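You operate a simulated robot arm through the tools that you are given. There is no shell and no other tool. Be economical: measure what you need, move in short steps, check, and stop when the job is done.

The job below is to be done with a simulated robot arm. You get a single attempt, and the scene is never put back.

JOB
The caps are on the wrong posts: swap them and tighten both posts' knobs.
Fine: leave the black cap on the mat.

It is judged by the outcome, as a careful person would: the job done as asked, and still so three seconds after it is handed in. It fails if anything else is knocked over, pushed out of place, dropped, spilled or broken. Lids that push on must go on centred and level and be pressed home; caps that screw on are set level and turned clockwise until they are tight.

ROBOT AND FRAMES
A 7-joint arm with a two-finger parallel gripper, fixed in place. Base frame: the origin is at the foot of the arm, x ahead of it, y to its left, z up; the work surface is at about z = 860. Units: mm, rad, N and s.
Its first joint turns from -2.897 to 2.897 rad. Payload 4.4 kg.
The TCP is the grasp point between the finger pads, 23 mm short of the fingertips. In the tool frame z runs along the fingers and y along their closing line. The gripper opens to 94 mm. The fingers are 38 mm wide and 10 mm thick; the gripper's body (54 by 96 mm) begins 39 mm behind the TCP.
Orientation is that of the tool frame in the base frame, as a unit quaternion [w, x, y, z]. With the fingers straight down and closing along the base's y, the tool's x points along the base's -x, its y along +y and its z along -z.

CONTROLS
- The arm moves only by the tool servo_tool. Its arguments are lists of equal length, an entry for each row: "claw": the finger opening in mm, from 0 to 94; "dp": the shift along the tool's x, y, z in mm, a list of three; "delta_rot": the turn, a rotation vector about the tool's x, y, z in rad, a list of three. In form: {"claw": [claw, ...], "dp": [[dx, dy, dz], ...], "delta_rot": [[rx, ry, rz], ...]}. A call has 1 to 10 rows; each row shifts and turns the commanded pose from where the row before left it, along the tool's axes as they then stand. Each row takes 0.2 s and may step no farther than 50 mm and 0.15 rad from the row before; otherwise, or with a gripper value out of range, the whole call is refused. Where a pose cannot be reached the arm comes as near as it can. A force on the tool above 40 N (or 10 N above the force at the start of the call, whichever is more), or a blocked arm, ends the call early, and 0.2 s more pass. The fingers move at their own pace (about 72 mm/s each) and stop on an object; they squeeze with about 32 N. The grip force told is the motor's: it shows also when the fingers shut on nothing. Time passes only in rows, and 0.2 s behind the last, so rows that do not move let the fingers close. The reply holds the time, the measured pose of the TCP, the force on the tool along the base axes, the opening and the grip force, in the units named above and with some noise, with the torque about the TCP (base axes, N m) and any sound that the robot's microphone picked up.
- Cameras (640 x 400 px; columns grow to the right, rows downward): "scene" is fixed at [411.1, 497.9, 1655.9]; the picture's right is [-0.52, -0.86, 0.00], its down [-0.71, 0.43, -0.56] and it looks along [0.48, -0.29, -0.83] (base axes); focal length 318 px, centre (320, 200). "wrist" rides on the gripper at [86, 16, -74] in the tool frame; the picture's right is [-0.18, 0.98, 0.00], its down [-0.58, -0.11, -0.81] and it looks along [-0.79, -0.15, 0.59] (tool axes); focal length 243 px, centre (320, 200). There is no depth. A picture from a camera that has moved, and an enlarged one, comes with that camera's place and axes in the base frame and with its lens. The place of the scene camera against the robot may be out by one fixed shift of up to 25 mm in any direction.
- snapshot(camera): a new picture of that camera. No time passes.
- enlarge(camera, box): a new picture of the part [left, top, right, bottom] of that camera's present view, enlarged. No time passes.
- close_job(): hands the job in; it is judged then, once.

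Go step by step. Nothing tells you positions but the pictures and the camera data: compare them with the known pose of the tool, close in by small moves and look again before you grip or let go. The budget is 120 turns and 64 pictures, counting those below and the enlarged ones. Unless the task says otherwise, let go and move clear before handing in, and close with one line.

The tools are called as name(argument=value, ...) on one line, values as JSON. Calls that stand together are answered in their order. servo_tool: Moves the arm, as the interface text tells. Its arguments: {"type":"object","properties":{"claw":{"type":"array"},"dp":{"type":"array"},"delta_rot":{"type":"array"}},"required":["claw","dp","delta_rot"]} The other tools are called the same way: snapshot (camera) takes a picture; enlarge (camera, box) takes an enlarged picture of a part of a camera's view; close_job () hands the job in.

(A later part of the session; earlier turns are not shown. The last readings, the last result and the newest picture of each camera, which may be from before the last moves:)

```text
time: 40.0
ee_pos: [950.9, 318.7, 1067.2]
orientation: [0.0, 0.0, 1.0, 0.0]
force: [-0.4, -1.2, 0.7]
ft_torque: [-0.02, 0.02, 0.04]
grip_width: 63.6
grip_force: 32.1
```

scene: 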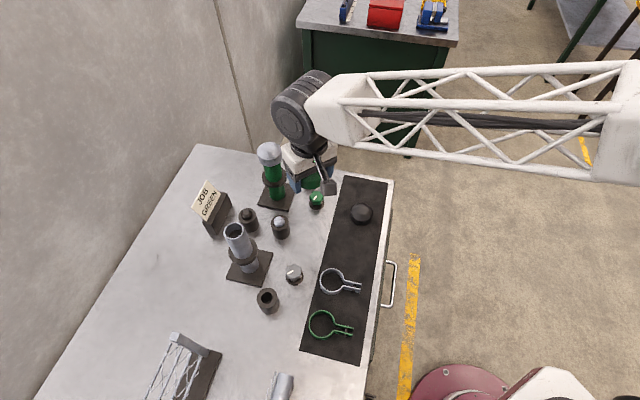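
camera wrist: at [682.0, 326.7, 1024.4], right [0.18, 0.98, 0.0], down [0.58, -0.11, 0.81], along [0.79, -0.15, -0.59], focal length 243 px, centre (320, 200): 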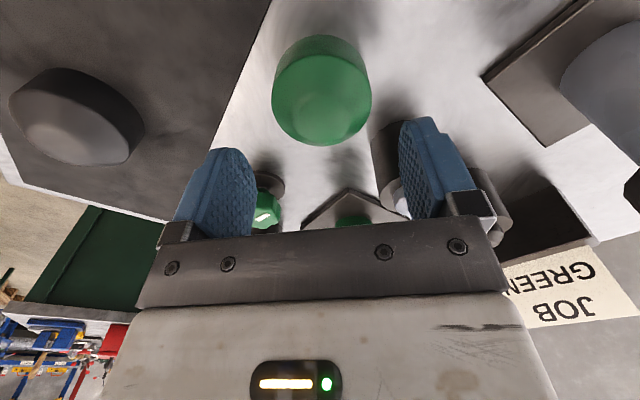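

servo_tool(claw=[60, 60, 60, 60], dp=[[0, 0, 1], [0, 0, 1], [0, 0, 1], [0, 0, 1]], delta_rot=[[0, 0, 0], [0, 0, 0], [0, 0, 0], [0, 0, 0]])

```text
time: 41.0
ee_pos: [951.0, 319.2, 1060.0]
orientation: [-0.002, 0.0, 1.0, 0.0]
force: [2.0, 3.7, 13.4]
ft_torque: [0.1, -0.32, 0.02]
grip_width: 63.9
grip_force: 3.5
```

The grip force reads oddly low and the tool is lower than expected, so I'll look.

enlarge(camera="wrist", box=[180, 0, 460, 240])

enlarge(camera="scene", box=[220, 110, 340, 220])

```text
1.67 times, centred on (320, 120) of wrist
camera zoom: at [864.8, 336.2, 1134.4], right [0.18, 0.98, 0.0], down [0.58, -0.11, 0.8], along [0.79, -0.15, -0.59], focal length 404 px, centre (320, 333)
```

zoom: 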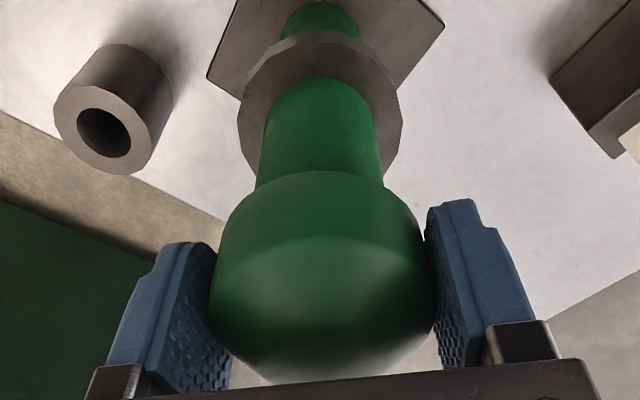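

```text
3.64 times, centred on (280, 165) of scene
camera zoom: at [411.1, 497.9, 1655.9], right [-0.52, -0.86, 0.0], down [-0.71, 0.43, -0.56], along [0.48, -0.29, -0.83], focal length 1155 px, centre (466, 327)
```

zoom: 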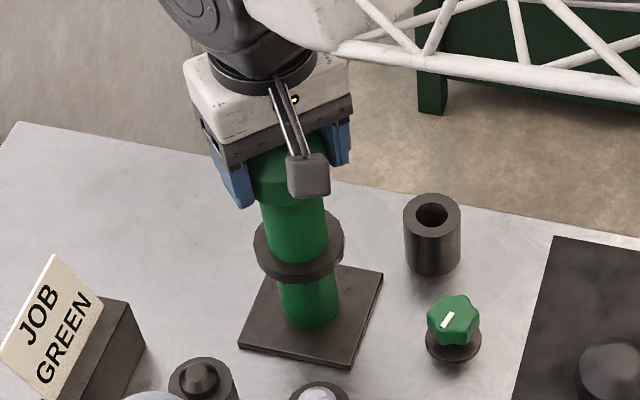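

The cap is in place and the fingers slid down it a little. I'll release, rise, close the fingers and press the cap's top centre to make sure it is home.

servo_tool(claw=[94, 94, 94, 94, 94], dp=[[0, 0, 0], [0, 0, 0], [0, 0, -15], [0, 0, -25], [0, 0, -25]], delta_rot=[[0, 0, 0], [0, 0, 0], [0, 0, 0], [0, 0, 0], [0, 0, 0]])

enlarge(camera="wrist", box=[200, 0, 440, 200])

```text
time: 42.2
ee_pos: [953.0, 318.0, 1126.3]
orientation: [0.0, 0.001, 1.0, 0.0]
force: [-0.1, -0.2, -0.2]
ft_torque: [-0.02, 0.02, 0.0]
grip_width: 93.9
grip_force: 0.0
```

```text
2.00 times, centred on (320, 100) of wrist
camera zoom: at [865.8, 335.3, 1202.8], right [0.18, 0.98, 0.0], down [0.58, -0.11, 0.81], along [0.79, -0.15, -0.59], focal length 485 px, centre (320, 400)
```

zoom: 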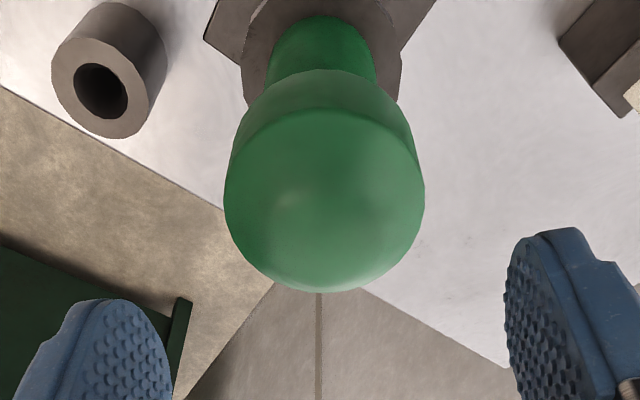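

servo_tool(claw=[0, 0, 0, 0, 0, 0, 0], dp=[[0, 0, 0], [0, 0, 0], [0, 0, 0], [0, 0, 14], [0, 0, 10], [0, 0, 4], [0, 0, 3]], delta_rot=[[0, 0, 0], [0, 0, 0], [0, 0, 0], [0, 0, 0], [0, 0, 0], [0, 0, 0], [0, 0, 0]])

```text
time: 44.0
ee_pos: [953.3, 318.1, 1103.0]
orientation: [0.005, 0.0, 1.0, 0.0]
force: [1.1, -0.3, 6.4]
ft_torque: [-0.01, 0.09, 0.05]
grip_width: 0.0
grip_force: 32.4
stopped in row 7: the force on the tool passed its limit at 42 N (the readings are from after the stop); the commanded pose is now the measured one
```

It was pressed at about 42 N. I'll rise and check, then go do the same on the grey cap.

servo_tool(claw=[0, 0, 0, 0, 0, 0, 0], dp=[[0, 0, -15], [0, 0, -25], [34, 34, 0], [34, 34, 0], [34, 34, 0], [34, 34, 0], [34, 35, 0]], delta_rot=[[0, 0, 0], [0, 0, 0], [0, 0, 0], [0, 0, 0], [0, 0, 0], [0, 0, 0], [0, 0, 0]])

enlarge(camera="scene", box=[190, 120, 350, 290])

```text
time: 45.6
ee_pos: [782.2, 488.7, 1141.4]
orientation: [0.002, 0.001, 1.0, 0.001]
force: [-0.1, 0.4, -0.4]
ft_torque: [-0.02, -0.01, -0.01]
grip_width: 0.0
grip_force: 32.4
```

```text
2.35 times, centred on (270, 205) of scene
camera zoom: at [411.1, 497.9, 1655.9], right [-0.52, -0.86, 0.0], down [-0.71, 0.43, -0.56], along [0.48, -0.29, -0.83], focal length 747 px, centre (438, 188)
```

zoom: 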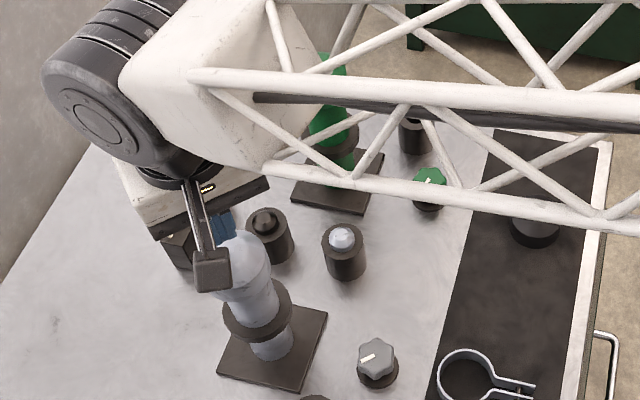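

servo_tool(claw=[0, 0, 0, 0, 0], dp=[[0, 1, 20], [0, 0, 10], [0, 0, 6], [0, 0, 3], [0, 0, 3]], delta_rot=[[0, 0, 0], [0, 0, 0], [0, 0, 0], [0, 0, 0], [0, 0, 0]])

```text
time: 46.8
ee_pos: [781.6, 490.9, 1102.1]
orientation: [0.005, -0.001, 1.0, 0.002]
force: [-4.6, -1.9, 21.5]
ft_torque: [-0.04, 0.24, -0.03]
grip_width: 0.0
grip_force: 31.8
```

servo_tool(claw=[0, 0, 0, 0, 40, 70, 70], dp=[[0, 0, 1], [0, 0, 0], [0, 0, -20], [0, 0, -30], [34, -30, 0], [34, -30, 0], [14, -29, 0]], delta_rot=[[0, 0, 0], [0, 0, 0], [0, 0, 0], [0, 0, 0], [0, 0, 0], [0, 0, 0], [0, 0, 0]])

snapshot(camera="scene")

snapshot(camera="wrist")

```text
time: 47.4
ee_pos: [782.2, 490.8, 1102.6]
orientation: [0.005, 0.001, 1.0, 0.002]
force: [-1.1, -0.3, 3.8]
ft_torque: [0.0, 0.05, -0.02]
grip_width: 0.0
grip_force: 32.2
stopped in row 2: the force on the tool passed its limit at 41 N (the readings are from after the stop); the commanded pose is now the measured one
```

```text
19 pictures are left
```

scene: 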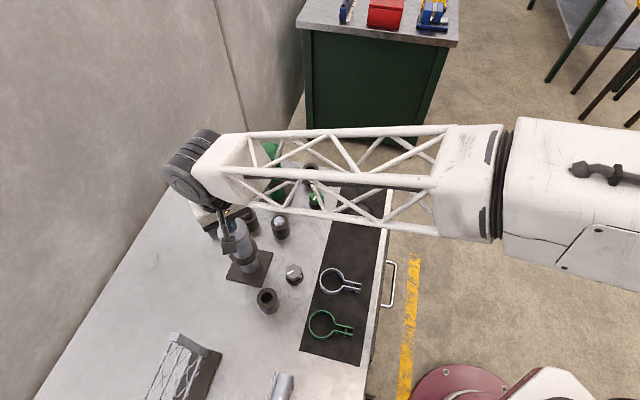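

```text
18 pictures are left
camera wrist: at [695.4, 507.4, 1177.1], right [0.18, 0.98, 0.01], down [0.57, -0.11, 0.81], along [0.8, -0.15, -0.58], focal length 243 px, centre (320, 200)
```

wrist: 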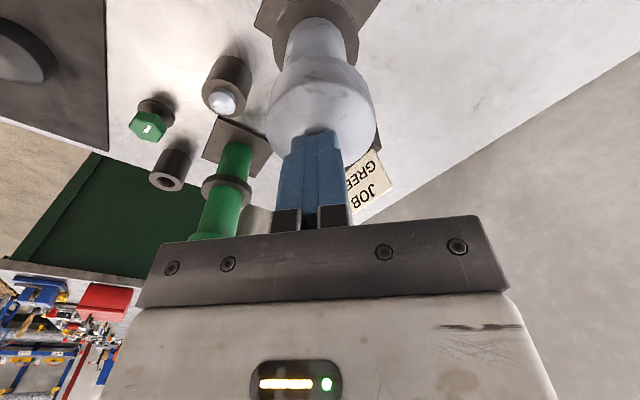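

Both caps are pressed firmly home. Now I'll level the tool, rise and go over the grey knob, near (700,401).

servo_tool(claw=[0, 0, 40, 70, 70, 70, 70, 70], dp=[[0, 0, -25], [0, 0, -30], [34, -30, 0], [34, -30, 0], [14, -30, 0], [0, 0, 45], [0, 0, 45], [0, 0, 20]], delta_rot=[[0, 0, 0], [0.004, 0.01, -0.002], [0, 0, 0], [0, 0, 0], [0, 0, 0], [0, 0, 0], [0, 0, 0], [0, 0, 0]])

snapshot(camera="wrist")

```text
time: 49.1
ee_pos: [699.9, 400.5, 1049.0]
orientation: [0.0, -0.001, 1.0, 0.001]
force: [0.9, -1.1, 0.4]
ft_torque: [-0.03, -0.01, 0.01]
grip_width: 69.9
grip_force: 0.1
```

```text
17 pictures are left
camera wrist: at [612.8, 418.1, 1124.1], right [0.18, 0.98, 0.0], down [0.58, -0.11, 0.81], along [0.79, -0.15, -0.59], focal length 243 px, centre (320, 200)
```

wrist: 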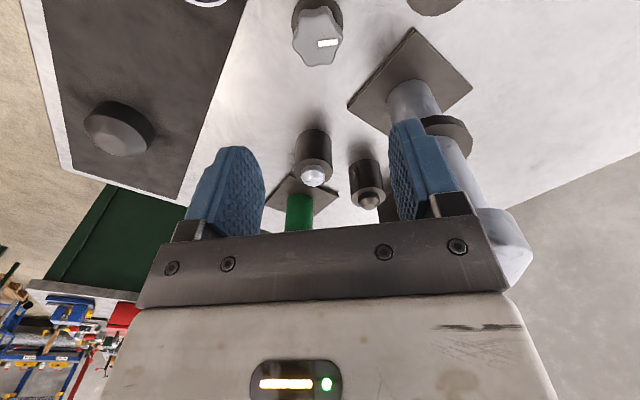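

The knob is at about (692,400). I'll descend closer and refine.

servo_tool(claw=[70, 70, 70], dp=[[7, 0, 30], [0, 0, 35], [0, 0, 15]], delta_rot=[[0, 0, 0], [0, 0, 0], [0, 0, 0]])

enlarge(camera="wrist", box=[200, 0, 440, 200])

```text
time: 50.0
ee_pos: [694.2, 400.3, 966.6]
orientation: [-0.001, 0.0, 1.0, 0.0]
force: [-0.6, -0.3, 1.0]
ft_torque: [0.0, -0.01, -0.02]
grip_width: 69.9
grip_force: 0.0
```

```text
2.00 times, centred on (320, 100) of wrist
camera zoom: at [607.0, 417.3, 1041.7], right [0.18, 0.98, 0.0], down [0.58, -0.11, 0.81], along [0.79, -0.15, -0.59], focal length 485 px, centre (320, 400)
```

zoom: 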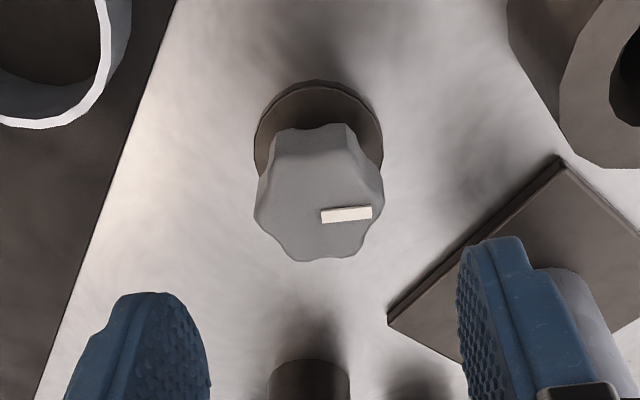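

The knob axis is near (690,402), its top near z 907, and it is about 39 mm across. I'll centre and pre-turn counter-clockwise while still above, to leave room for a long clockwise turn.

servo_tool(claw=[70, 70, 70, 70, 70, 70, 70, 70, 70], dp=[[3, 1, 0], [0, 0, 0], [0, 0, 0], [0, 0, 0], [0, 0, 0], [0, 0, 0], [0, 0, 0], [0, 0, 0], [0, 0, 20]], delta_rot=[[0, 0, 0], [0, 0, -0.15], [0, 0, -0.15], [0, 0, -0.15], [0, 0, -0.15], [0, 0, -0.15], [0, 0, -0.15], [0, 0, -0.15], [0, 0, 0]])

snapshot(camera="wrist")

```text
time: 52.0
ee_pos: [691.8, 400.1, 948.8]
orientation: [0.0, -0.502, 0.865, -0.001]
force: [-0.1, 0.4, 0.1]
ft_torque: [-0.01, 0.02, -0.03]
grip_width: 70.1
grip_force: 0.0
```

```text
15 pictures are left
camera wrist: at [634.2, 334.8, 1023.2], right [-0.76, 0.65, 0.0], down [0.38, 0.45, 0.81], along [0.52, 0.62, -0.59], focal length 243 px, centre (320, 200)
```

wrist: 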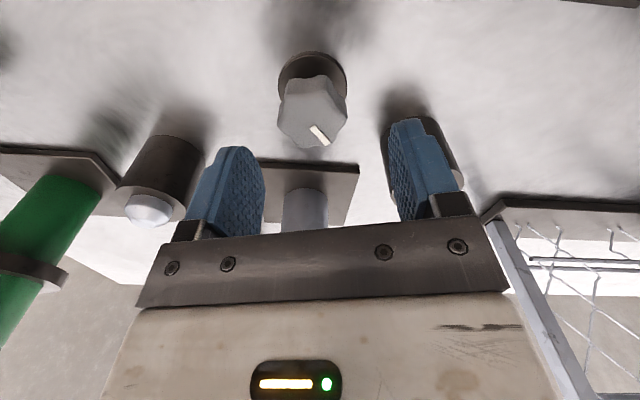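

The knob sits a few mm off in the closing direction. I'll correct, descend around it and grip.

servo_tool(claw=[70, 70, 70, 70, 30, 30, 30], dp=[[1, -4.2, 0], [0, 0, 25], [0, 0, 15], [0, 0, 10], [0, 0, 0], [0, 0, 0], [0, 0, 0]], delta_rot=[[0, 0, 0], [0, 0, 0], [0, 0, 0], [0, 0, 0], [0, 0, 0], [0, 0, 0], [0, 0, 0]])

snapshot(camera="wrist")

```text
time: 53.7
ee_pos: [694.9, 397.7, 898.1]
orientation: [0.001, -0.501, 0.865, 0.001]
force: [7.2, -2.1, -3.7]
ft_torque: [-0.24, -0.29, -0.03]
grip_width: 39.1
grip_force: 45.3
stopped in row 7: the force on the tool passed its limit at 41 N (the readings are from after the stop); the commanded pose is now the measured one
```

```text
14 pictures are left
camera wrist: at [638.3, 331.9, 972.6], right [-0.76, 0.65, 0.0], down [0.38, 0.45, 0.81], along [0.52, 0.61, -0.59], focal length 243 px, centre (320, 200)
```

wrist: 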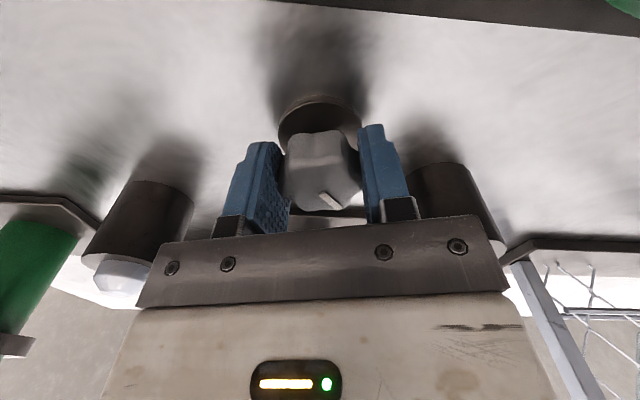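

Gripped at 39 mm. I'll start turning clockwise in small steps and watch the torque.

servo_tool(claw=[30, 30, 30, 30], dp=[[0, 0, 0], [0, 0, 0], [0, 0, 0], [0, 0, 0]], delta_rot=[[0, 0, 0], [0, 0, 0.1], [0, 0, 0.1], [0, 0, 0]])

```text
time: 54.7
ee_pos: [695.7, 399.1, 898.1]
orientation: [0.001, -0.411, 0.911, -0.001]
force: [8.2, 8.4, -7.3]
ft_torque: [0.29, -0.22, -0.03]
grip_width: 39.1
grip_force: 45.3
```

servo_tool(claw=[30, 30, 30, 30, 30], dp=[[0, 0, 0], [0, 0, 0], [0, 0, 0], [0, 0, 0], [0, 0, 0]], delta_rot=[[0, 0, 0.12], [0, 0, 0.12], [0, 0, 0.12], [0, 0, 0.12], [0, 0, 0]])

```text
time: 55.8
ee_pos: [695.1, 399.1, 897.6]
orientation: [0.001, -0.185, 0.983, 0.001]
force: [-2.9, 11.5, -2.2]
ft_torque: [0.07, 0.1, 0.0]
grip_width: 39.3
grip_force: 45.2
stopped in row 5: the force on the tool passed its limit at 41 N (the readings are from after the stop); the commanded pose is now the measured one
```

servo_tool(claw=[30, 30, 30, 30, 30], dp=[[0, 0, 0], [0, 0, 0], [0, 0, 0], [0, 0, 0], [0, 0, 0]], delta_rot=[[0, 0, 0.12], [0, 0, 0.12], [0, 0, 0.12], [0, 0, 0.12], [0, 0, 0]])

snapshot(camera="wrist")

```text
time: 56.7
ee_pos: [694.6, 398.9, 897.4]
orientation: [0.001, -0.006, 1.0, 0.001]
force: [1.2, 12.1, -4.1]
ft_torque: [0.22, -0.09, 0.01]
grip_width: 39.2
grip_force: 45.0
stopped in row 4: the force on the tool passed its limit at 42 N (the readings are from after the stop); the commanded pose is now the measured one
```

```text
13 pictures are left
camera wrist: at [607.8, 415.5, 972.6], right [0.17, 0.98, 0.0], down [0.58, -0.1, 0.81], along [0.8, -0.14, -0.59], focal length 243 px, centre (320, 200)
```

wrist: 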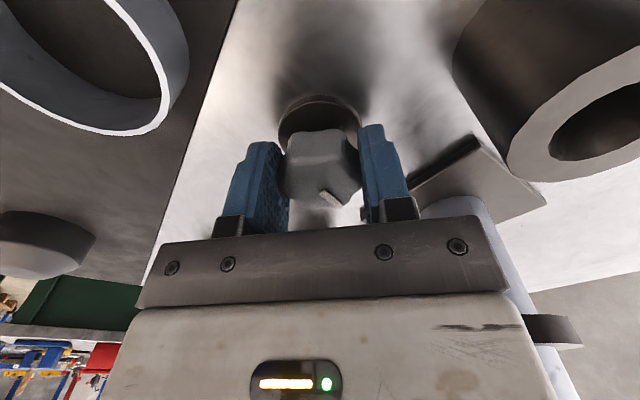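

The pointer is turning with the fingers. I'll continue clockwise with a 1 mm shift to relieve the side load.

servo_tool(claw=[30, 30, 30, 30, 30, 30], dp=[[0, 1, 0], [0, 0, 0], [0, 0, 0], [0, 0, 0], [0, 0, 0], [0, 0, 0]], delta_rot=[[0, 0, 0], [0, 0, 0.12], [0, 0, 0.12], [0, 0, 0.12], [0, 0, 0.12], [0, 0, 0]])

```text
time: 58.1
ee_pos: [694.8, 401.3, 897.2]
orientation: [0.001, 0.233, 0.972, 0.002]
force: [1.7, 1.2, -1.4]
ft_torque: [0.04, -0.33, -0.01]
grip_width: 39.4
grip_force: 45.0
```

servo_tool(claw=[30, 30, 30, 30, 30, 30], dp=[[0, 0, 0], [0, 0, 0], [0, 0, 0], [0, 0, 0], [0, 0, 0], [0, 0, 0]], delta_rot=[[0, 0, 0.12], [0, 0, 0.12], [0, 0, 0.12], [0, 0, 0.12], [0, 0, 0.12], [0, 0, 0]])

```text
time: 59.0
ee_pos: [694.6, 400.8, 897.8]
orientation: [0.001, 0.42, 0.907, 0.002]
force: [3.9, 8.9, -5.5]
ft_torque: [0.33, -0.4, 0.05]
grip_width: 39.2
grip_force: 45.2
stopped in row 4: the force on the tool passed its limit at 43 N (the readings are from after the stop); the commanded pose is now the measured one
```

servo_tool(claw=[30, 30, 30, 30, 30], dp=[[0.6, 0.9, 0], [0, 0, 0], [0, 0, 0], [0, 0, 0], [0, 0, 0]], delta_rot=[[0, 0, 0], [0, 0, 0.1], [0, 0, 0.1], [0, 0, 0.1], [0, 0, 0]])

```text
time: 60.2
ee_pos: [696.3, 400.3, 896.6]
orientation: [0.001, 0.552, 0.834, 0.001]
force: [9.8, -8.5, -9.8]
ft_torque: [-0.32, -0.31, 0.03]
grip_width: 39.2
grip_force: 44.9
```

No resistance after about 2.2 rad. I'll release, turn back and regrip.

servo_tool(claw=[64, 64, 64, 64, 64, 64, 64, 64, 64, 64], dp=[[0, 0, 0], [0, 0, 0], [0, 0, 0], [0, 0, 0], [0, 0, 0], [0, 0, 0], [0, 0, 0], [0, 0, 0], [0, 0, 0], [0, 0, 0]], delta_rot=[[0, 0, 0], [0, 0, 0], [0, 0, -0.15], [0, 0, -0.15], [0, 0, -0.15], [0, 0, -0.15], [0, 0, -0.15], [0, 0, -0.15], [0, 0, -0.15], [0, 0, -0.15]])

servo_tool(claw=[64, 64, 64, 64, 64, 64, 64], dp=[[0, 0, 0], [0, 0, 0], [0, 0, 0], [0, 0, 0], [0, 0, 0], [0, 0, 0], [0, 0, 0]], delta_rot=[[0, 0, -0.15], [0, 0, -0.15], [0, 0, -0.15], [0, 0, -0.15], [0, 0, -0.15], [0, 0, -0.15], [0, 0, 0]])

snapshot(camera="wrist")

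```text
time: 62.4
ee_pos: [695.5, 400.9, 897.6]
orientation: [0.0, -0.017, 1.0, 0.001]
force: [-0.9, 0.1, 0.0]
ft_torque: [0.01, 0.0, 0.0]
grip_width: 64.1
grip_force: 0.0
```

```text
time: 64.0
ee_pos: [694.9, 402.0, 898.8]
orientation: [0.002, -0.448, 0.894, 0.001]
force: [-0.1, -0.5, -0.5]
ft_torque: [0.03, -0.01, -0.03]
grip_width: 64.1
grip_force: 0.0
```

```text
12 pictures are left
camera wrist: at [630.5, 342.1, 973.3], right [-0.68, 0.73, 0.0], down [0.43, 0.4, 0.81], along [0.59, 0.55, -0.59], focal length 243 px, centre (320, 200)
```

wrist: 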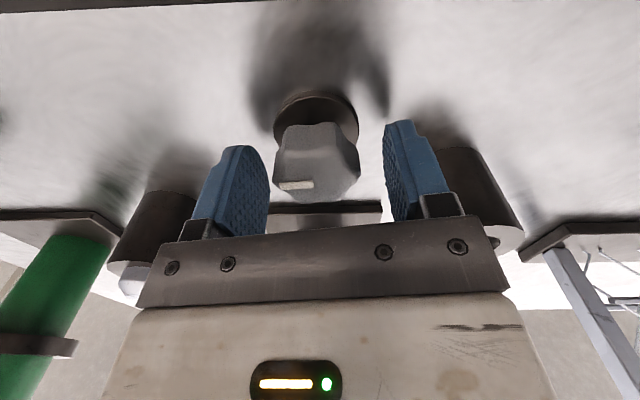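

servo_tool(claw=[50, 30, 30, 30, 30], dp=[[0, -1.7, 0], [0, 0, 0], [0, 0, 0], [0, 0, 0], [0, 0, 0]], delta_rot=[[0, 0, 0], [0, 0, 0], [0, 0, 0], [0, 0, 0.1], [0, 0, 0.1]])

servo_tool(claw=[30, 30, 30, 30, 30], dp=[[0, 0, 0], [0, 0, 0], [0, 0, 0], [0, 0, 0], [0, 0, 0]], delta_rot=[[0, 0, 0.12], [0, 0, 0.12], [0, 0, 0.12], [0, 0, 0.12], [0, 0, 0]])

```text
time: 65.2
ee_pos: [696.6, 400.1, 898.4]
orientation: [0.002, -0.356, 0.935, 0.0]
force: [-1.2, -10.3, 5.2]
ft_torque: [-0.62, 0.51, -0.03]
grip_width: 39.5
grip_force: 45.4
```

```text
time: 66.4
ee_pos: [696.1, 398.9, 897.9]
orientation: [0.002, -0.125, 0.992, 0.001]
force: [14.5, -36.6, 4.4]
ft_torque: [-0.57, 0.07, -0.01]
grip_width: 39.5
grip_force: 44.9
```

servo_tool(claw=[30, 30, 30, 30, 30, 30], dp=[[-0.5, -1.5, 0], [0, 0, 0], [0, 0, 0], [0, 0, 0], [0, 0, 0], [0, 0, 0]], delta_rot=[[0, 0, 0], [0, 0, 0.12], [0, 0, 0.12], [0, 0, 0.12], [0, 0, 0.12], [0, 0, 0]])

```text
time: 67.8
ee_pos: [696.6, 398.9, 898.8]
orientation: [0.0, 0.115, 0.993, 0.001]
force: [-23.1, -10.5, 12.0]
ft_torque: [-0.11, 0.4, 0.05]
grip_width: 39.6
grip_force: 44.7
```

servo_tool(claw=[30, 30, 30, 30, 30, 30], dp=[[1, 0, 0], [0, 0, 0], [0, 0, 0], [0, 0, 0], [0, 0, 0], [0, 0, 0]], delta_rot=[[0, 0, 0], [0, 0, 0.12], [0, 0, 0.12], [0, 0, 0.12], [0, 0, 0.12], [0, 0, 0]])

enlarge(camera="wrist", box=[220, 80, 420, 230])

```text
time: 69.2
ee_pos: [697.3, 399.8, 898.2]
orientation: [0.001, 0.348, 0.937, 0.001]
force: [-4.7, -19.7, 10.8]
ft_torque: [-0.3, 0.02, 0.04]
grip_width: 39.9
grip_force: 45.5
```

```text
2.67 times, centred on (320, 155) of wrist
camera zoom: at [641.6, 468.6, 973.4], right [0.78, 0.62, 0.0], down [0.37, -0.46, 0.81], along [0.5, -0.63, -0.59], focal length 647 px, centre (320, 320)
```

zoom: 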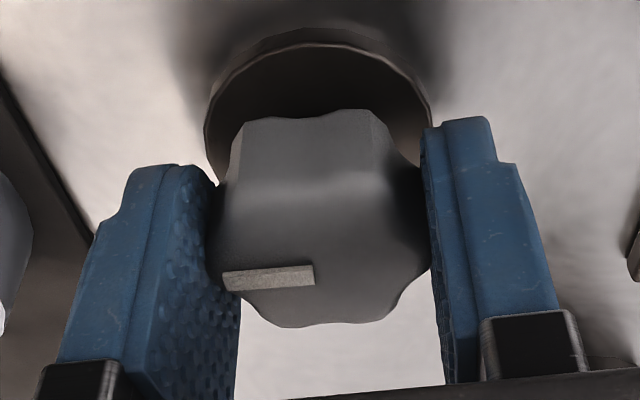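

It's still turning with the grip. Continuing.

servo_tool(claw=[30, 30, 30, 30, 30, 30], dp=[[0.5, -0.5, 0], [0, 0, 0], [0, 0, 0], [0, 0, 0], [0, 0, 0], [0, 0, 0]], delta_rot=[[0, 0, 0], [0, 0, 0.12], [0, 0, 0.12], [0, 0, 0.12], [0, 0, 0.12], [0, 0, 0]])

```text
time: 70.6
ee_pos: [696.2, 400.7, 898.6]
orientation: [0.0, 0.562, 0.827, 0.002]
force: [9.5, 9.3, 1.6]
ft_torque: [0.14, -0.14, 0.52]
grip_width: 39.5
grip_force: 45.0
```

Torque about z has risen to 0.52 N·m, so it's beginning to tighten. A little more.

servo_tool(claw=[30, 30, 30], dp=[[0, 0, 0], [0, 0, 0], [0, 0, 0]], delta_rot=[[0, 0, 0.06], [0, 0, 0.06], [0, 0, 0]])

```text
time: 71.4
ee_pos: [695.9, 400.1, 899.1]
orientation: [0.0, 0.609, 0.793, 0.001]
force: [14.5, 11.3, -1.4]
ft_torque: [0.1, -0.18, 0.93]
grip_width: 39.2
grip_force: 45.6
```

servo_tool(claw=[30, 30, 30, 30], dp=[[0, 0, 0], [0, 0, 0], [0, 0, 0], [0, 0, 0]], delta_rot=[[0, 0, 0.06], [0, 0, 0.06], [0, 0, 0.06], [0, 0, 0]])

enlarge(camera="wrist", box=[220, 80, 420, 230])

```text
time: 72.4
ee_pos: [696.9, 398.4, 898.3]
orientation: [0.0, 0.678, 0.735, 0.001]
force: [13.5, 8.1, -1.9]
ft_torque: [0.15, -0.12, 0.33]
grip_width: 39.5
grip_force: 45.3
```

```text
2.67 times, centred on (320, 155) of wrist
camera zoom: at [705.4, 487.2, 973.1], right [0.99, -0.11, 0.0], down [-0.06, -0.59, 0.8], along [-0.08, -0.8, -0.59], focal length 647 px, centre (320, 320)
```

zoom: 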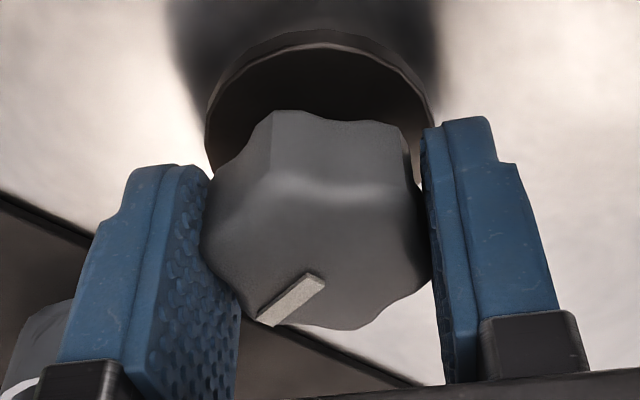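

The gripper began slipping round the knob at about 0.93 N·m, so the grey knob is tight. I'll release, rise, unwind and go over the green knob.

servo_tool(claw=[70, 70, 70, 70, 70, 70], dp=[[0, 0, 0], [0, 0, 0], [0, 0, -15], [0, 0, -30], [0, 0, -45], [0, 0, 0]], delta_rot=[[0, 0, 0], [0, 0, 0], [0, 0, 0], [0, 0, 0], [0, 0, 0], [0, 0, 0]])

servo_tool(claw=[70, 70, 70, 70, 70, 70, 70, 70, 70, 70], dp=[[0, 0, 0], [0, 0, 0], [0, 0, 0], [0, 0, 0], [0, 0, 0], [0, 0, 0], [0, 0, 0], [0, 0, 0], [0, 0, 0], [0, 0, 0]], delta_rot=[[0, 0, -0.149], [0, 0, -0.149], [0, 0, -0.149], [0, 0, -0.149], [0, 0, -0.149], [0, 0, -0.149], [0, 0, -0.149], [0, 0, -0.149], [0, 0, -0.149], [0, 0, -0.149]])

servo_tool(claw=[70, 70, 70, 70, 70, 70], dp=[[-33, -33, 0], [-33, -33, 0], [-33, -33, 0], [-33, -33, 0], [-33, -33, 0], [0, 0, 0]], delta_rot=[[0, 0, 0], [0, 0, 0], [0, 0, 0], [0, 0, 0], [0, 0, 0], [0, 0, 0]])

snapshot(camera="wrist")

```text
time: 73.8
ee_pos: [695.9, 398.7, 988.1]
orientation: [0.001, 0.678, 0.735, 0.001]
force: [0.9, -0.2, -0.5]
ft_torque: [-0.01, -0.03, -0.03]
grip_width: 70.1
grip_force: 0.2
```

```text
time: 76.0
ee_pos: [695.6, 398.9, 987.8]
orientation: [0.0, -0.002, 1.0, 0.001]
force: [0.8, 0.5, -0.1]
ft_torque: [-0.03, -0.04, -0.02]
grip_width: 69.8
grip_force: 0.0
```

```text
time: 77.4
ee_pos: [861.2, 233.0, 986.7]
orientation: [0.001, 0.0, 1.0, 0.002]
force: [-0.8, -0.2, 0.0]
ft_torque: [-0.01, 0.01, 0.01]
grip_width: 70.2
grip_force: 0.1
```

```text
9 pictures are left
camera wrist: at [774.4, 250.4, 1061.7], right [0.18, 0.98, 0.0], down [0.58, -0.11, 0.81], along [0.79, -0.15, -0.59], focal length 243 px, centre (320, 200)
```

wrist: 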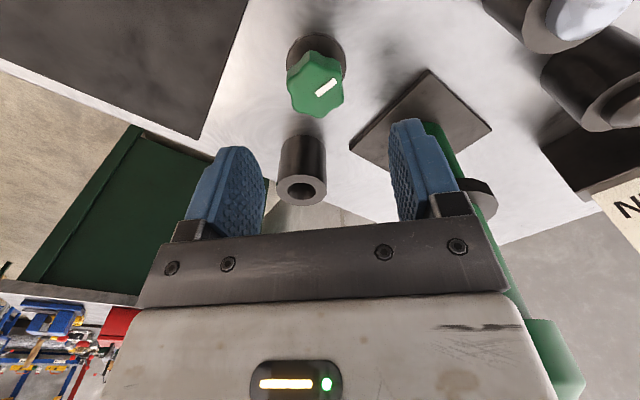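

The green knob axis is at about (863.5,231). I'll centre on it and pre-turn counter-clockwise about 1.08 rad so the flat pads bridge two lobes on each side.

servo_tool(claw=[64, 64, 64, 64, 64, 64, 64, 64, 64, 64], dp=[[-2.5, -2, 0], [0, 0, 0], [0, 0, 0], [0, 0, 0], [0, 0, 0], [0, 0, 0], [0, 0, 0], [0, 0, 0], [0, 0, 20], [0, 0, 20]], delta_rot=[[0, 0, 0], [0, 0, -0.14], [0, 0, -0.14], [0, 0, -0.14], [0, 0, -0.14], [0, 0, -0.14], [0, 0, -0.14], [0, 0, -0.14], [0, 0, -0.1], [0, 0, 0]])

snapshot(camera="wrist")

```text
time: 79.6
ee_pos: [864.1, 232.0, 950.1]
orientation: [0.002, -0.514, 0.858, 0.0]
force: [-0.6, -1.1, -0.6]
ft_torque: [-0.03, 0.0, 0.0]
grip_width: 63.7
grip_force: 0.0
```

```text
8 pictures are left
camera wrist: at [808.4, 164.1, 1023.1], right [-0.78, 0.62, 0.0], down [0.37, 0.46, 0.81], along [0.51, 0.63, -0.59], focal length 243 px, centre (320, 200)
```

wrist: 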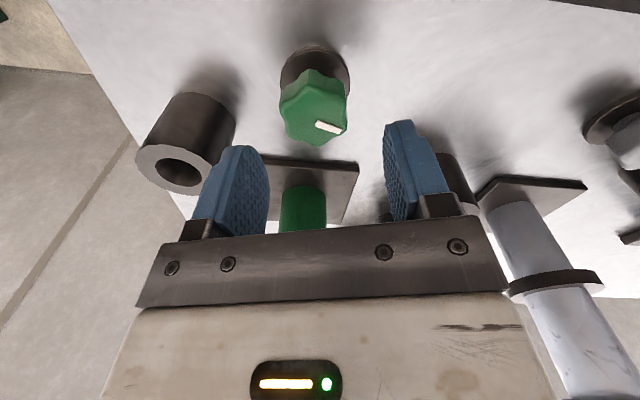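

servo_tool(claw=[64, 64, 64, 64, 28, 28, 28], dp=[[1, -2.8, 0], [0, 0, 25], [0, 0, 15], [0, 0, 11], [0, 0, 0], [0, 0, 0], [0, 0, 0]], delta_rot=[[0, 0, 0], [0, 0, 0], [0, 0, 0], [0, 0, 0], [0, 0, 0], [0, 0, 0], [0, 0, 0]])

```text
time: 81.2
ee_pos: [867.0, 230.0, 896.4]
orientation: [0.002, -0.514, 0.858, 0.0]
force: [13.1, -3.2, -4.9]
ft_torque: [0.12, -0.25, 0.02]
grip_width: 39.4
grip_force: 45.3
```

Gripped. I'll turn clockwise.

servo_tool(claw=[28, 28, 28, 28, 28, 28], dp=[[0, -0.7, 0], [0, 0, 0], [0, 0, 0], [0, 0, 0], [0, 0, 0], [0, 0, 0]], delta_rot=[[0, 0, 0], [0, 0, 0.12], [0, 0, 0.12], [0, 0, 0.12], [0, 0, 0.12], [0, 0, 0]])

```text
time: 82.6
ee_pos: [866.1, 229.7, 897.1]
orientation: [0.001, -0.295, 0.956, 0.002]
force: [24.2, 24.5, -14.3]
ft_torque: [0.23, -0.51, -0.04]
grip_width: 39.5
grip_force: 44.7
```

servo_tool(claw=[28, 28, 28, 28, 28, 28], dp=[[-1.2, 0.2, 0], [0, 0, 0], [0, 0, 0], [0, 0, 0], [0, 0, 0], [0, 0, 0]], delta_rot=[[0, 0, 0], [0, 0, 0.12], [0, 0, 0.12], [0, 0, 0.12], [0, 0, 0.12], [0, 0, 0]])

```text
time: 84.0
ee_pos: [867.2, 229.8, 897.3]
orientation: [0.0, -0.059, 0.998, 0.002]
force: [-9.6, -24.7, 4.6]
ft_torque: [-0.42, 0.39, 0.03]
grip_width: 39.5
grip_force: 45.0
```

servo_tool(claw=[28, 28, 28, 28, 28, 28], dp=[[0.5, -0.8, 0], [0, 0, 0], [0, 0, 0], [0, 0, 0], [0, 0, 0], [0, 0, 0]], delta_rot=[[0, 0, 0], [0, 0, 0.12], [0, 0, 0.12], [0, 0, 0.12], [0, 0, 0.12], [0, 0, 0]])

```text
time: 85.4
ee_pos: [865.9, 229.9, 896.9]
orientation: [0.0, 0.181, 0.984, 0.002]
force: [25.0, -19.4, 1.2]
ft_torque: [-0.21, -0.6, 0.0]
grip_width: 39.4
grip_force: 44.6
```

servo_tool(claw=[28, 28, 28, 28, 28, 28], dp=[[-1, -0.3, 0], [0, 0, 0], [0, 0, 0], [0, 0, 0], [0, 0, 0], [0, 0, 0]], delta_rot=[[0, 0, 0], [0, 0, 0.12], [0, 0, 0.12], [0, 0, 0.12], [0, 0, 0.12], [0, 0, 0]])

```text
time: 86.8
ee_pos: [866.5, 228.8, 897.2]
orientation: [0.0, 0.409, 0.913, 0.002]
force: [-32.6, -7.4, 21.8]
ft_torque: [0.09, 0.67, -0.02]
grip_width: 39.5
grip_force: 45.3
```

servo_tool(claw=[28, 28, 28, 28, 28], dp=[[0.5, -0.7, 0], [0, 0, 0], [0, 0, 0], [0, 0, 0], [0, 0, 0]], delta_rot=[[0, 0, 0], [0, 0, 0.12], [0, 0, 0.12], [0, 0, 0.12], [0, 0, 0]])

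```text
time: 88.0
ee_pos: [866.8, 228.7, 897.3]
orientation: [-0.001, 0.566, 0.825, 0.002]
force: [-29.4, 0.8, 17.4]
ft_torque: [0.07, 0.37, 0.0]
grip_width: 39.5
grip_force: 44.9
```

Just over 2.2 rad turned with no resistance yet. I'll release, turn back 120° and regrip.

servo_tool(claw=[62, 62, 62, 62, 62, 62, 62, 62, 62, 62], dp=[[0, 0, 0], [0.3, -0.7, 0], [0, 0, 0], [0, 0, 0], [0, 0, 0], [0, 0, 0], [0, 0, 0], [0, 0, 0], [0, 0, 0], [0, 0, 0]], delta_rot=[[0, 0, 0], [0, 0, 0], [0, 0, -0.1496], [0, 0, -0.1496], [0, 0, -0.1496], [0, 0, -0.1496], [0, 0, -0.1496], [0, 0, -0.1496], [0, 0, -0.1496], [0, 0, -0.1496]])

servo_tool(claw=[62, 62, 62, 62, 62, 62, 62], dp=[[0, 0, 0], [0, 0, 0], [0, 0, 0], [0, 0, 0], [0, 0, 0], [0, 0, 0], [0, 0, 0]], delta_rot=[[0, 0, -0.1496], [0, 0, -0.1496], [0, 0, -0.1496], [0, 0, -0.1496], [0, 0, -0.1496], [0, 0, -0.1496], [0, 0, 0]])

snapshot(camera="wrist")

```text
time: 90.2
ee_pos: [866.8, 228.7, 898.0]
orientation: [0.002, 0.002, 1.0, 0.001]
force: [-0.2, -0.9, -0.2]
ft_torque: [-0.06, 0.03, 0.0]
grip_width: 61.9
grip_force: 0.1
```

```text
time: 91.8
ee_pos: [866.0, 229.5, 896.7]
orientation: [0.002, -0.432, 0.902, 0.001]
force: [0.1, 0.2, 0.3]
ft_torque: [-0.01, -0.04, -0.01]
grip_width: 62.2
grip_force: 0.1
```

```text
7 pictures are left
camera wrist: at [798.8, 172.8, 972.1], right [-0.65, 0.76, 0.0], down [0.45, 0.38, 0.81], along [0.61, 0.53, -0.59], focal length 243 px, centre (320, 200)
```

wrist: 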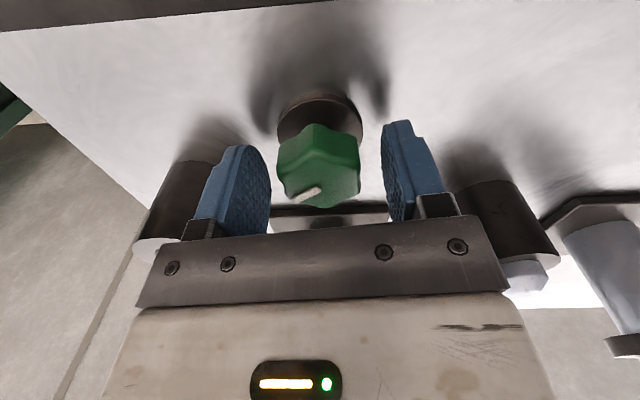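

It has turned as expected and is centred. I'll regrip and continue.

servo_tool(claw=[28, 28, 28, 28, 28, 28, 28], dp=[[0, 0, 0], [0, 0, 0], [0, 0, 0], [0, 0, 0], [0, 0, 0], [0, 0, 0], [0, 0, 0]], delta_rot=[[0, 0, 0], [0, 0, 0], [0, 0, 0.12], [0, 0, 0.12], [0, 0, 0.12], [0, 0, 0.12], [0, 0, 0]])

```text
time: 93.4
ee_pos: [865.6, 230.8, 896.8]
orientation: [0.002, -0.205, 0.979, 0.001]
force: [9.7, 25.4, -0.3]
ft_torque: [0.5, -0.36, 0.01]
grip_width: 39.3
grip_force: 44.9
```

servo_tool(claw=[28, 28, 28, 28, 28, 28], dp=[[-0.5, 0.6, 0], [0, 0, 0], [0, 0, 0], [0, 0, 0], [0, 0, 0], [0, 0, 0]], delta_rot=[[0, 0, 0], [0, 0, 0.12], [0, 0, 0.12], [0, 0, 0.12], [0, 0, 0.12], [0, 0, 0]])

```text
time: 94.8
ee_pos: [866.3, 229.6, 897.6]
orientation: [0.001, 0.035, 0.999, 0.002]
force: [-13.8, 6.1, 20.4]
ft_torque: [0.07, 1.0, 0.0]
grip_width: 39.5
grip_force: 44.2
```

servo_tool(claw=[28, 28, 28, 28, 28, 28], dp=[[0.5, 0, -0.5], [0, 0, 0], [0, 0, 0], [0, 0, 0], [0, 0, 0], [0, 0, 0]], delta_rot=[[0, 0, 0], [0, 0, 0.12], [0, 0, 0.12], [0, 0, 0.12], [0, 0, 0.12], [0, 0, 0]])

```text
time: 96.2
ee_pos: [865.5, 229.8, 896.5]
orientation: [0.001, 0.272, 0.962, 0.001]
force: [-33.3, 0.7, 18.3]
ft_torque: [-0.01, 0.52, -0.01]
grip_width: 39.3
grip_force: 45.1
```

servo_tool(claw=[28, 28, 28, 28, 28, 28], dp=[[0.8, -0.5, -0.5], [0, 0, 0], [0, 0, 0], [0, 0, 0], [0, 0, 0], [0, 0, 0]], delta_rot=[[0, 0, 0], [0, 0, 0.12], [0, 0, 0.12], [0, 0, 0.12], [0, 0, 0.12], [0, 0, 0]])

```text
time: 97.5
ee_pos: [866.1, 230.8, 897.5]
orientation: [0.002, 0.492, 0.87, 0.001]
force: [11.2, 0.4, -6.5]
ft_torque: [-0.03, -0.23, -0.02]
grip_width: 39.2
grip_force: 45.2
stopped in row 6: the force on the tool passed its limit at 48 N (the readings are from after the stop); the commanded pose is now the measured one
```

servo_tool(claw=[28, 28, 28, 28, 28], dp=[[0, 0, 0], [0, 0, 0], [0, 0, 0], [0, 0, 0], [0, 0, 0]], delta_rot=[[0, 0, 0.1], [0, 0, 0.1], [0, 0, 0.1], [0, 0, 0.1], [0, 0, 0]])

```text
time: 98.7
ee_pos: [866.0, 230.4, 898.2]
orientation: [0.001, 0.657, 0.754, 0.002]
force: [16.0, 14.3, -7.8]
ft_torque: [0.15, -0.21, 0.63]
grip_width: 39.8
grip_force: 44.8
```

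The torque is rising, now 0.63 N·m. A bit further until it holds.

servo_tool(claw=[28, 28, 28], dp=[[0, 0, 0], [0, 0, 0], [0, 0, 0]], delta_rot=[[0, 0, 0.05], [0, 0, 0.05], [0, 0, 0]])

enlarge(camera="wrist", box=[220, 80, 420, 230])

```text
time: 99.5
ee_pos: [866.2, 229.3, 898.1]
orientation: [0.001, 0.693, 0.721, 0.003]
force: [12.9, 5.0, 6.3]
ft_torque: [-0.06, -0.13, 0.5]
grip_width: 39.4
grip_force: 45.0
```

```text
2.67 times, centred on (320, 155) of wrist
camera zoom: at [878.3, 317.3, 973.7], right [0.99, -0.14, 0.0], down [-0.09, -0.59, 0.8], along [-0.11, -0.8, -0.59], focal length 647 px, centre (320, 320)
```

zoom: 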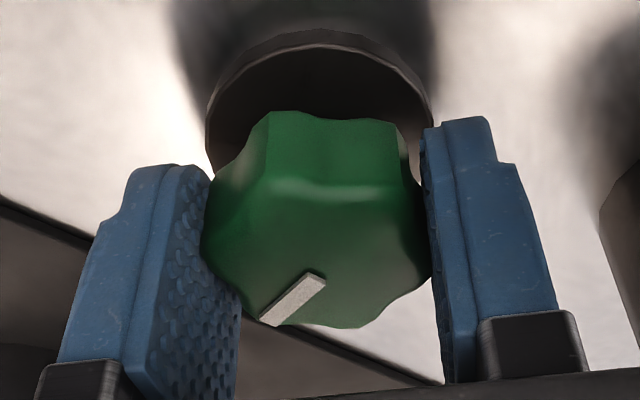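

The pointer ended at the same absolute angle as the grey one. I'll verify tightness with a fresh grip and one more clockwise torque.

servo_tool(claw=[62, 62, 62, 62, 62, 62, 62, 62, 28, 28], dp=[[0, 0, 0], [0, 0, 0], [0, 0, 0], [0, 0, 0], [0, 0, 0], [0, 0, 0], [0, 0, 0], [0, 0, 0], [0, 0, 0], [0, 0, 0]], delta_rot=[[0, 0, 0], [0, 0, 0], [0, 0, -0.145], [0, 0, -0.145], [0, 0, -0.145], [0, 0, -0.145], [0, 0, -0.145], [0, 0, -0.145], [0, 0, 0], [0, 0, 0]])

servo_tool(claw=[28, 28, 28], dp=[[0, 0, 0], [0, 0, 0], [0, 0, 0]], delta_rot=[[0, 0, 0], [0, 0, 0.08], [0, 0, 0.08]])

```text
time: 101.7
ee_pos: [864.8, 230.6, 896.6]
orientation: [0.002, 0.322, 0.947, 0.003]
force: [4.7, 4.6, -3.1]
ft_torque: [0.13, -0.2, 0.17]
grip_width: 39.5
grip_force: 45.4
```

```text
time: 102.5
ee_pos: [865.4, 231.2, 896.5]
orientation: [0.001, 0.398, 0.917, 0.003]
force: [6.0, 13.4, -3.1]
ft_torque: [0.18, 0.04, 0.78]
grip_width: 39.6
grip_force: 45.1
```

servo_tool(claw=[28, 28, 28], dp=[[0, 0, 0], [0, 0, 0], [0, 0, 0]], delta_rot=[[0, 0, 0.05], [0, 0, 0.05], [0, 0, 0.05]])

```text
time: 103.3
ee_pos: [865.4, 230.2, 897.7]
orientation: [0.002, 0.467, 0.884, 0.002]
force: [5.8, 10.7, -1.9]
ft_torque: [0.11, -0.14, 0.92]
grip_width: 39.2
grip_force: 45.4
```

The green knob now holds at 0.92 N·m, the same as the grey, so it is tight. I'll release, rise clear, withdraw and do a final check.

servo_tool(claw=[70, 70, 70, 70, 70, 70, 70, 70], dp=[[0, 0, 0], [0, 0, 0], [0, 0, -20], [0, 0, -40], [0, 0, -45], [0, 0, -45], [0, 0, -45], [0, 0, -45]], delta_rot=[[0, 0, 0], [0, 0, 0], [0, 0, 0], [0, 0, 0], [0, 0, 0], [0, 0, 0], [0, 0, 0], [0, 0, 0]])

servo_tool(claw=[70, 70, 70, 70, 70, 70], dp=[[14, -45, 0], [14, -45, 0], [14, -45, 0], [14, -45, 0], [14, -45, 0], [0, -45, 0]], delta_rot=[[0, 0, 0], [0, 0, 0], [0, 0, 0], [0, 0, 0], [0, 0, 0], [0, 0, 0]])

snapshot(camera="scene")

enlarge(camera="scene", box=[190, 120, 350, 220])

enlarge(camera="scene", box=[190, 210, 350, 310])

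```text
time: 105.1
ee_pos: [863.5, 230.3, 1140.2]
orientation: [0.0, 0.465, 0.885, 0.001]
force: [0.0, -0.4, -1.2]
ft_torque: [0.03, 0.0, -0.01]
grip_width: 70.0
grip_force: 0.0
```

```text
time: 106.5
ee_pos: [602.8, 134.6, 1133.3]
orientation: [0.001, 0.466, 0.885, 0.001]
force: [-0.8, 0.2, 0.5]
ft_torque: [-0.02, 0.0, -0.03]
grip_width: 70.0
grip_force: 0.1
```

```text
5 pictures are left
```

scene: 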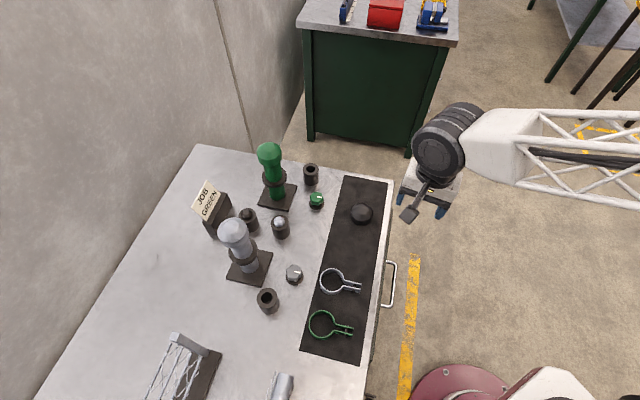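

```text
4.00 times, centred on (270, 170) of scene
camera zoom: at [411.1, 497.9, 1655.9], right [-0.52, -0.86, 0.0], down [-0.71, 0.43, -0.56], along [0.48, -0.29, -0.83], focal length 1270 px, centre (520, 320)
```

zoom: 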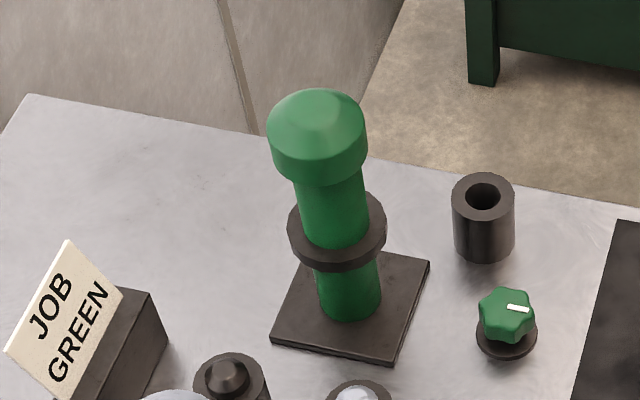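

```text
4.00 times, centred on (270, 260) of scene
camera zoom: at [411.1, 497.9, 1655.9], right [-0.52, -0.86, 0.0], down [-0.71, 0.43, -0.56], along [0.48, -0.29, -0.83], focal length 1270 px, centre (520, -40)
```

zoom: 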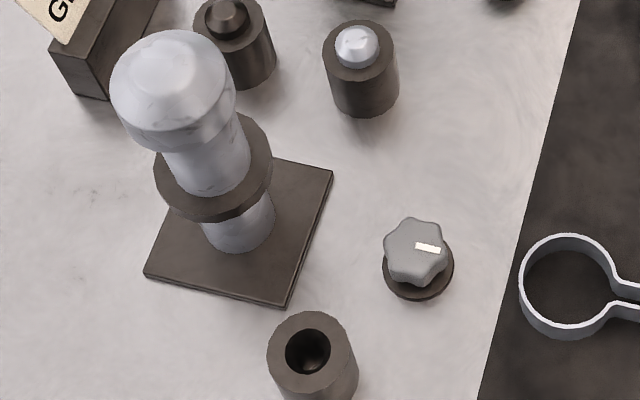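

The green cap looks good. I'll check the grey cap's centring more closely.

enlarge(camera="scene", box=[208, 212, 272, 252])

enlarge(camera="scene", box=[238, 137, 302, 177])

```text
10.00 times, centred on (240, 232) of scene
camera zoom: at [411.1, 497.9, 1655.9], right [-0.52, -0.86, 0.0], down [-0.71, 0.43, -0.56], along [0.48, -0.29, -0.83], focal length 3176 px, centre (1120, -120)
```

zoom: 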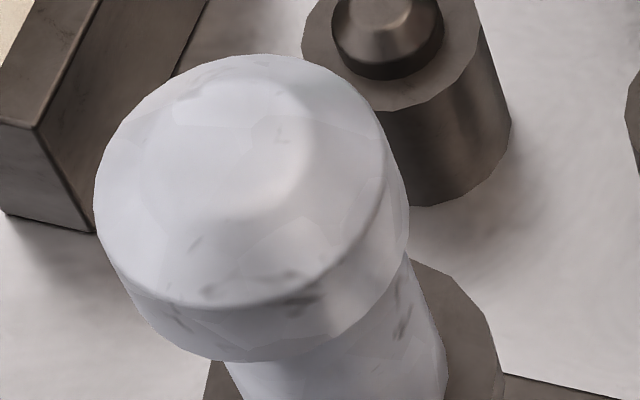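

```text
10.00 times, centred on (270, 157) of scene
camera zoom: at [411.1, 497.9, 1655.9], right [-0.52, -0.86, 0.0], down [-0.71, 0.43, -0.56], along [0.48, -0.29, -0.83], focal length 3176 px, centre (820, 630)
```

zoom: 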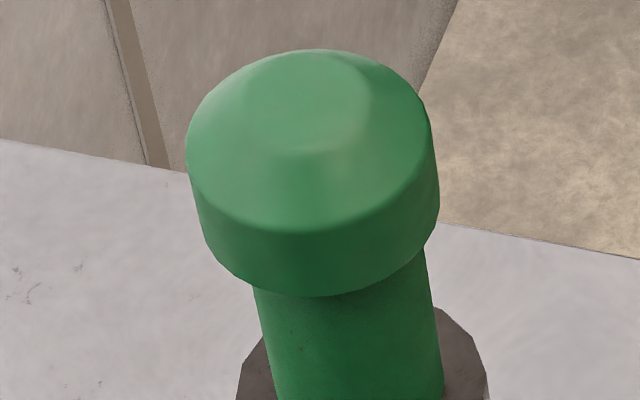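

The grey cap looks slightly shifted compared with the earlier view. I'll return to the same overhead pose as before and compare.

servo_tool(claw=[94, 94, 94, 94, 94, 94, 94, 94], dp=[[0, 0, -14], [0, 0, 0], [0, 0, 0], [0, 0, 0], [0, 0, 0], [0, 0, 0], [0, 0, 0], [0, 0, 0]], delta_rot=[[0, 0, -0.139], [0, 0, -0.139], [0, 0, -0.139], [0, 0, -0.139], [0, 0, -0.139], [0, 0, -0.139], [0, 0, -0.136], [0, 0, 0]])

servo_tool(claw=[94, 94, 94, 94, 94, 94, 94, 94, 94], dp=[[-20, 39.5, 0], [-20, 39.5, 0], [-20, 39.5, 0], [-20, 39.5, 0], [-20, 39.5, 0], [-20, 39.5, 0], [-20, 39.5, 0], [-20, 39.5, 0], [-20, 39.5, 0]], delta_rot=[[0, 0, 0], [0, 0, 0], [0, 0, 0], [0, 0, 0], [0, 0, 0], [0, 0, 0], [0, 0, 0], [0, 0, 0], [0, 0, 0]])

enlarge(camera="wrist", box=[220, 0, 420, 140])

```text
time: 108.3
ee_pos: [602.4, 133.7, 1150.3]
orientation: [0.001, -0.001, 1.0, 0.002]
force: [0.6, -0.2, 0.4]
ft_torque: [0.01, 0.03, -0.02]
grip_width: 93.7
grip_force: 0.2
```

```text
time: 110.3
ee_pos: [781.9, 488.9, 1152.8]
orientation: [0.003, 0.0, 1.0, 0.002]
force: [0.1, 0.1, 1.1]
ft_torque: [-0.02, 0.01, -0.01]
grip_width: 94.3
grip_force: 0.0
```

```text
2.86 times, centred on (320, 70) of wrist
camera zoom: at [695.2, 506.0, 1228.5], right [0.18, 0.98, 0.0], down [0.58, -0.11, 0.81], along [0.8, -0.15, -0.59], focal length 693 px, centre (320, 571)
```

zoom: 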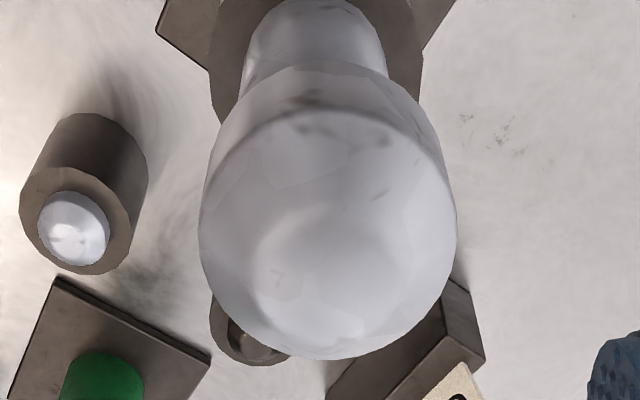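

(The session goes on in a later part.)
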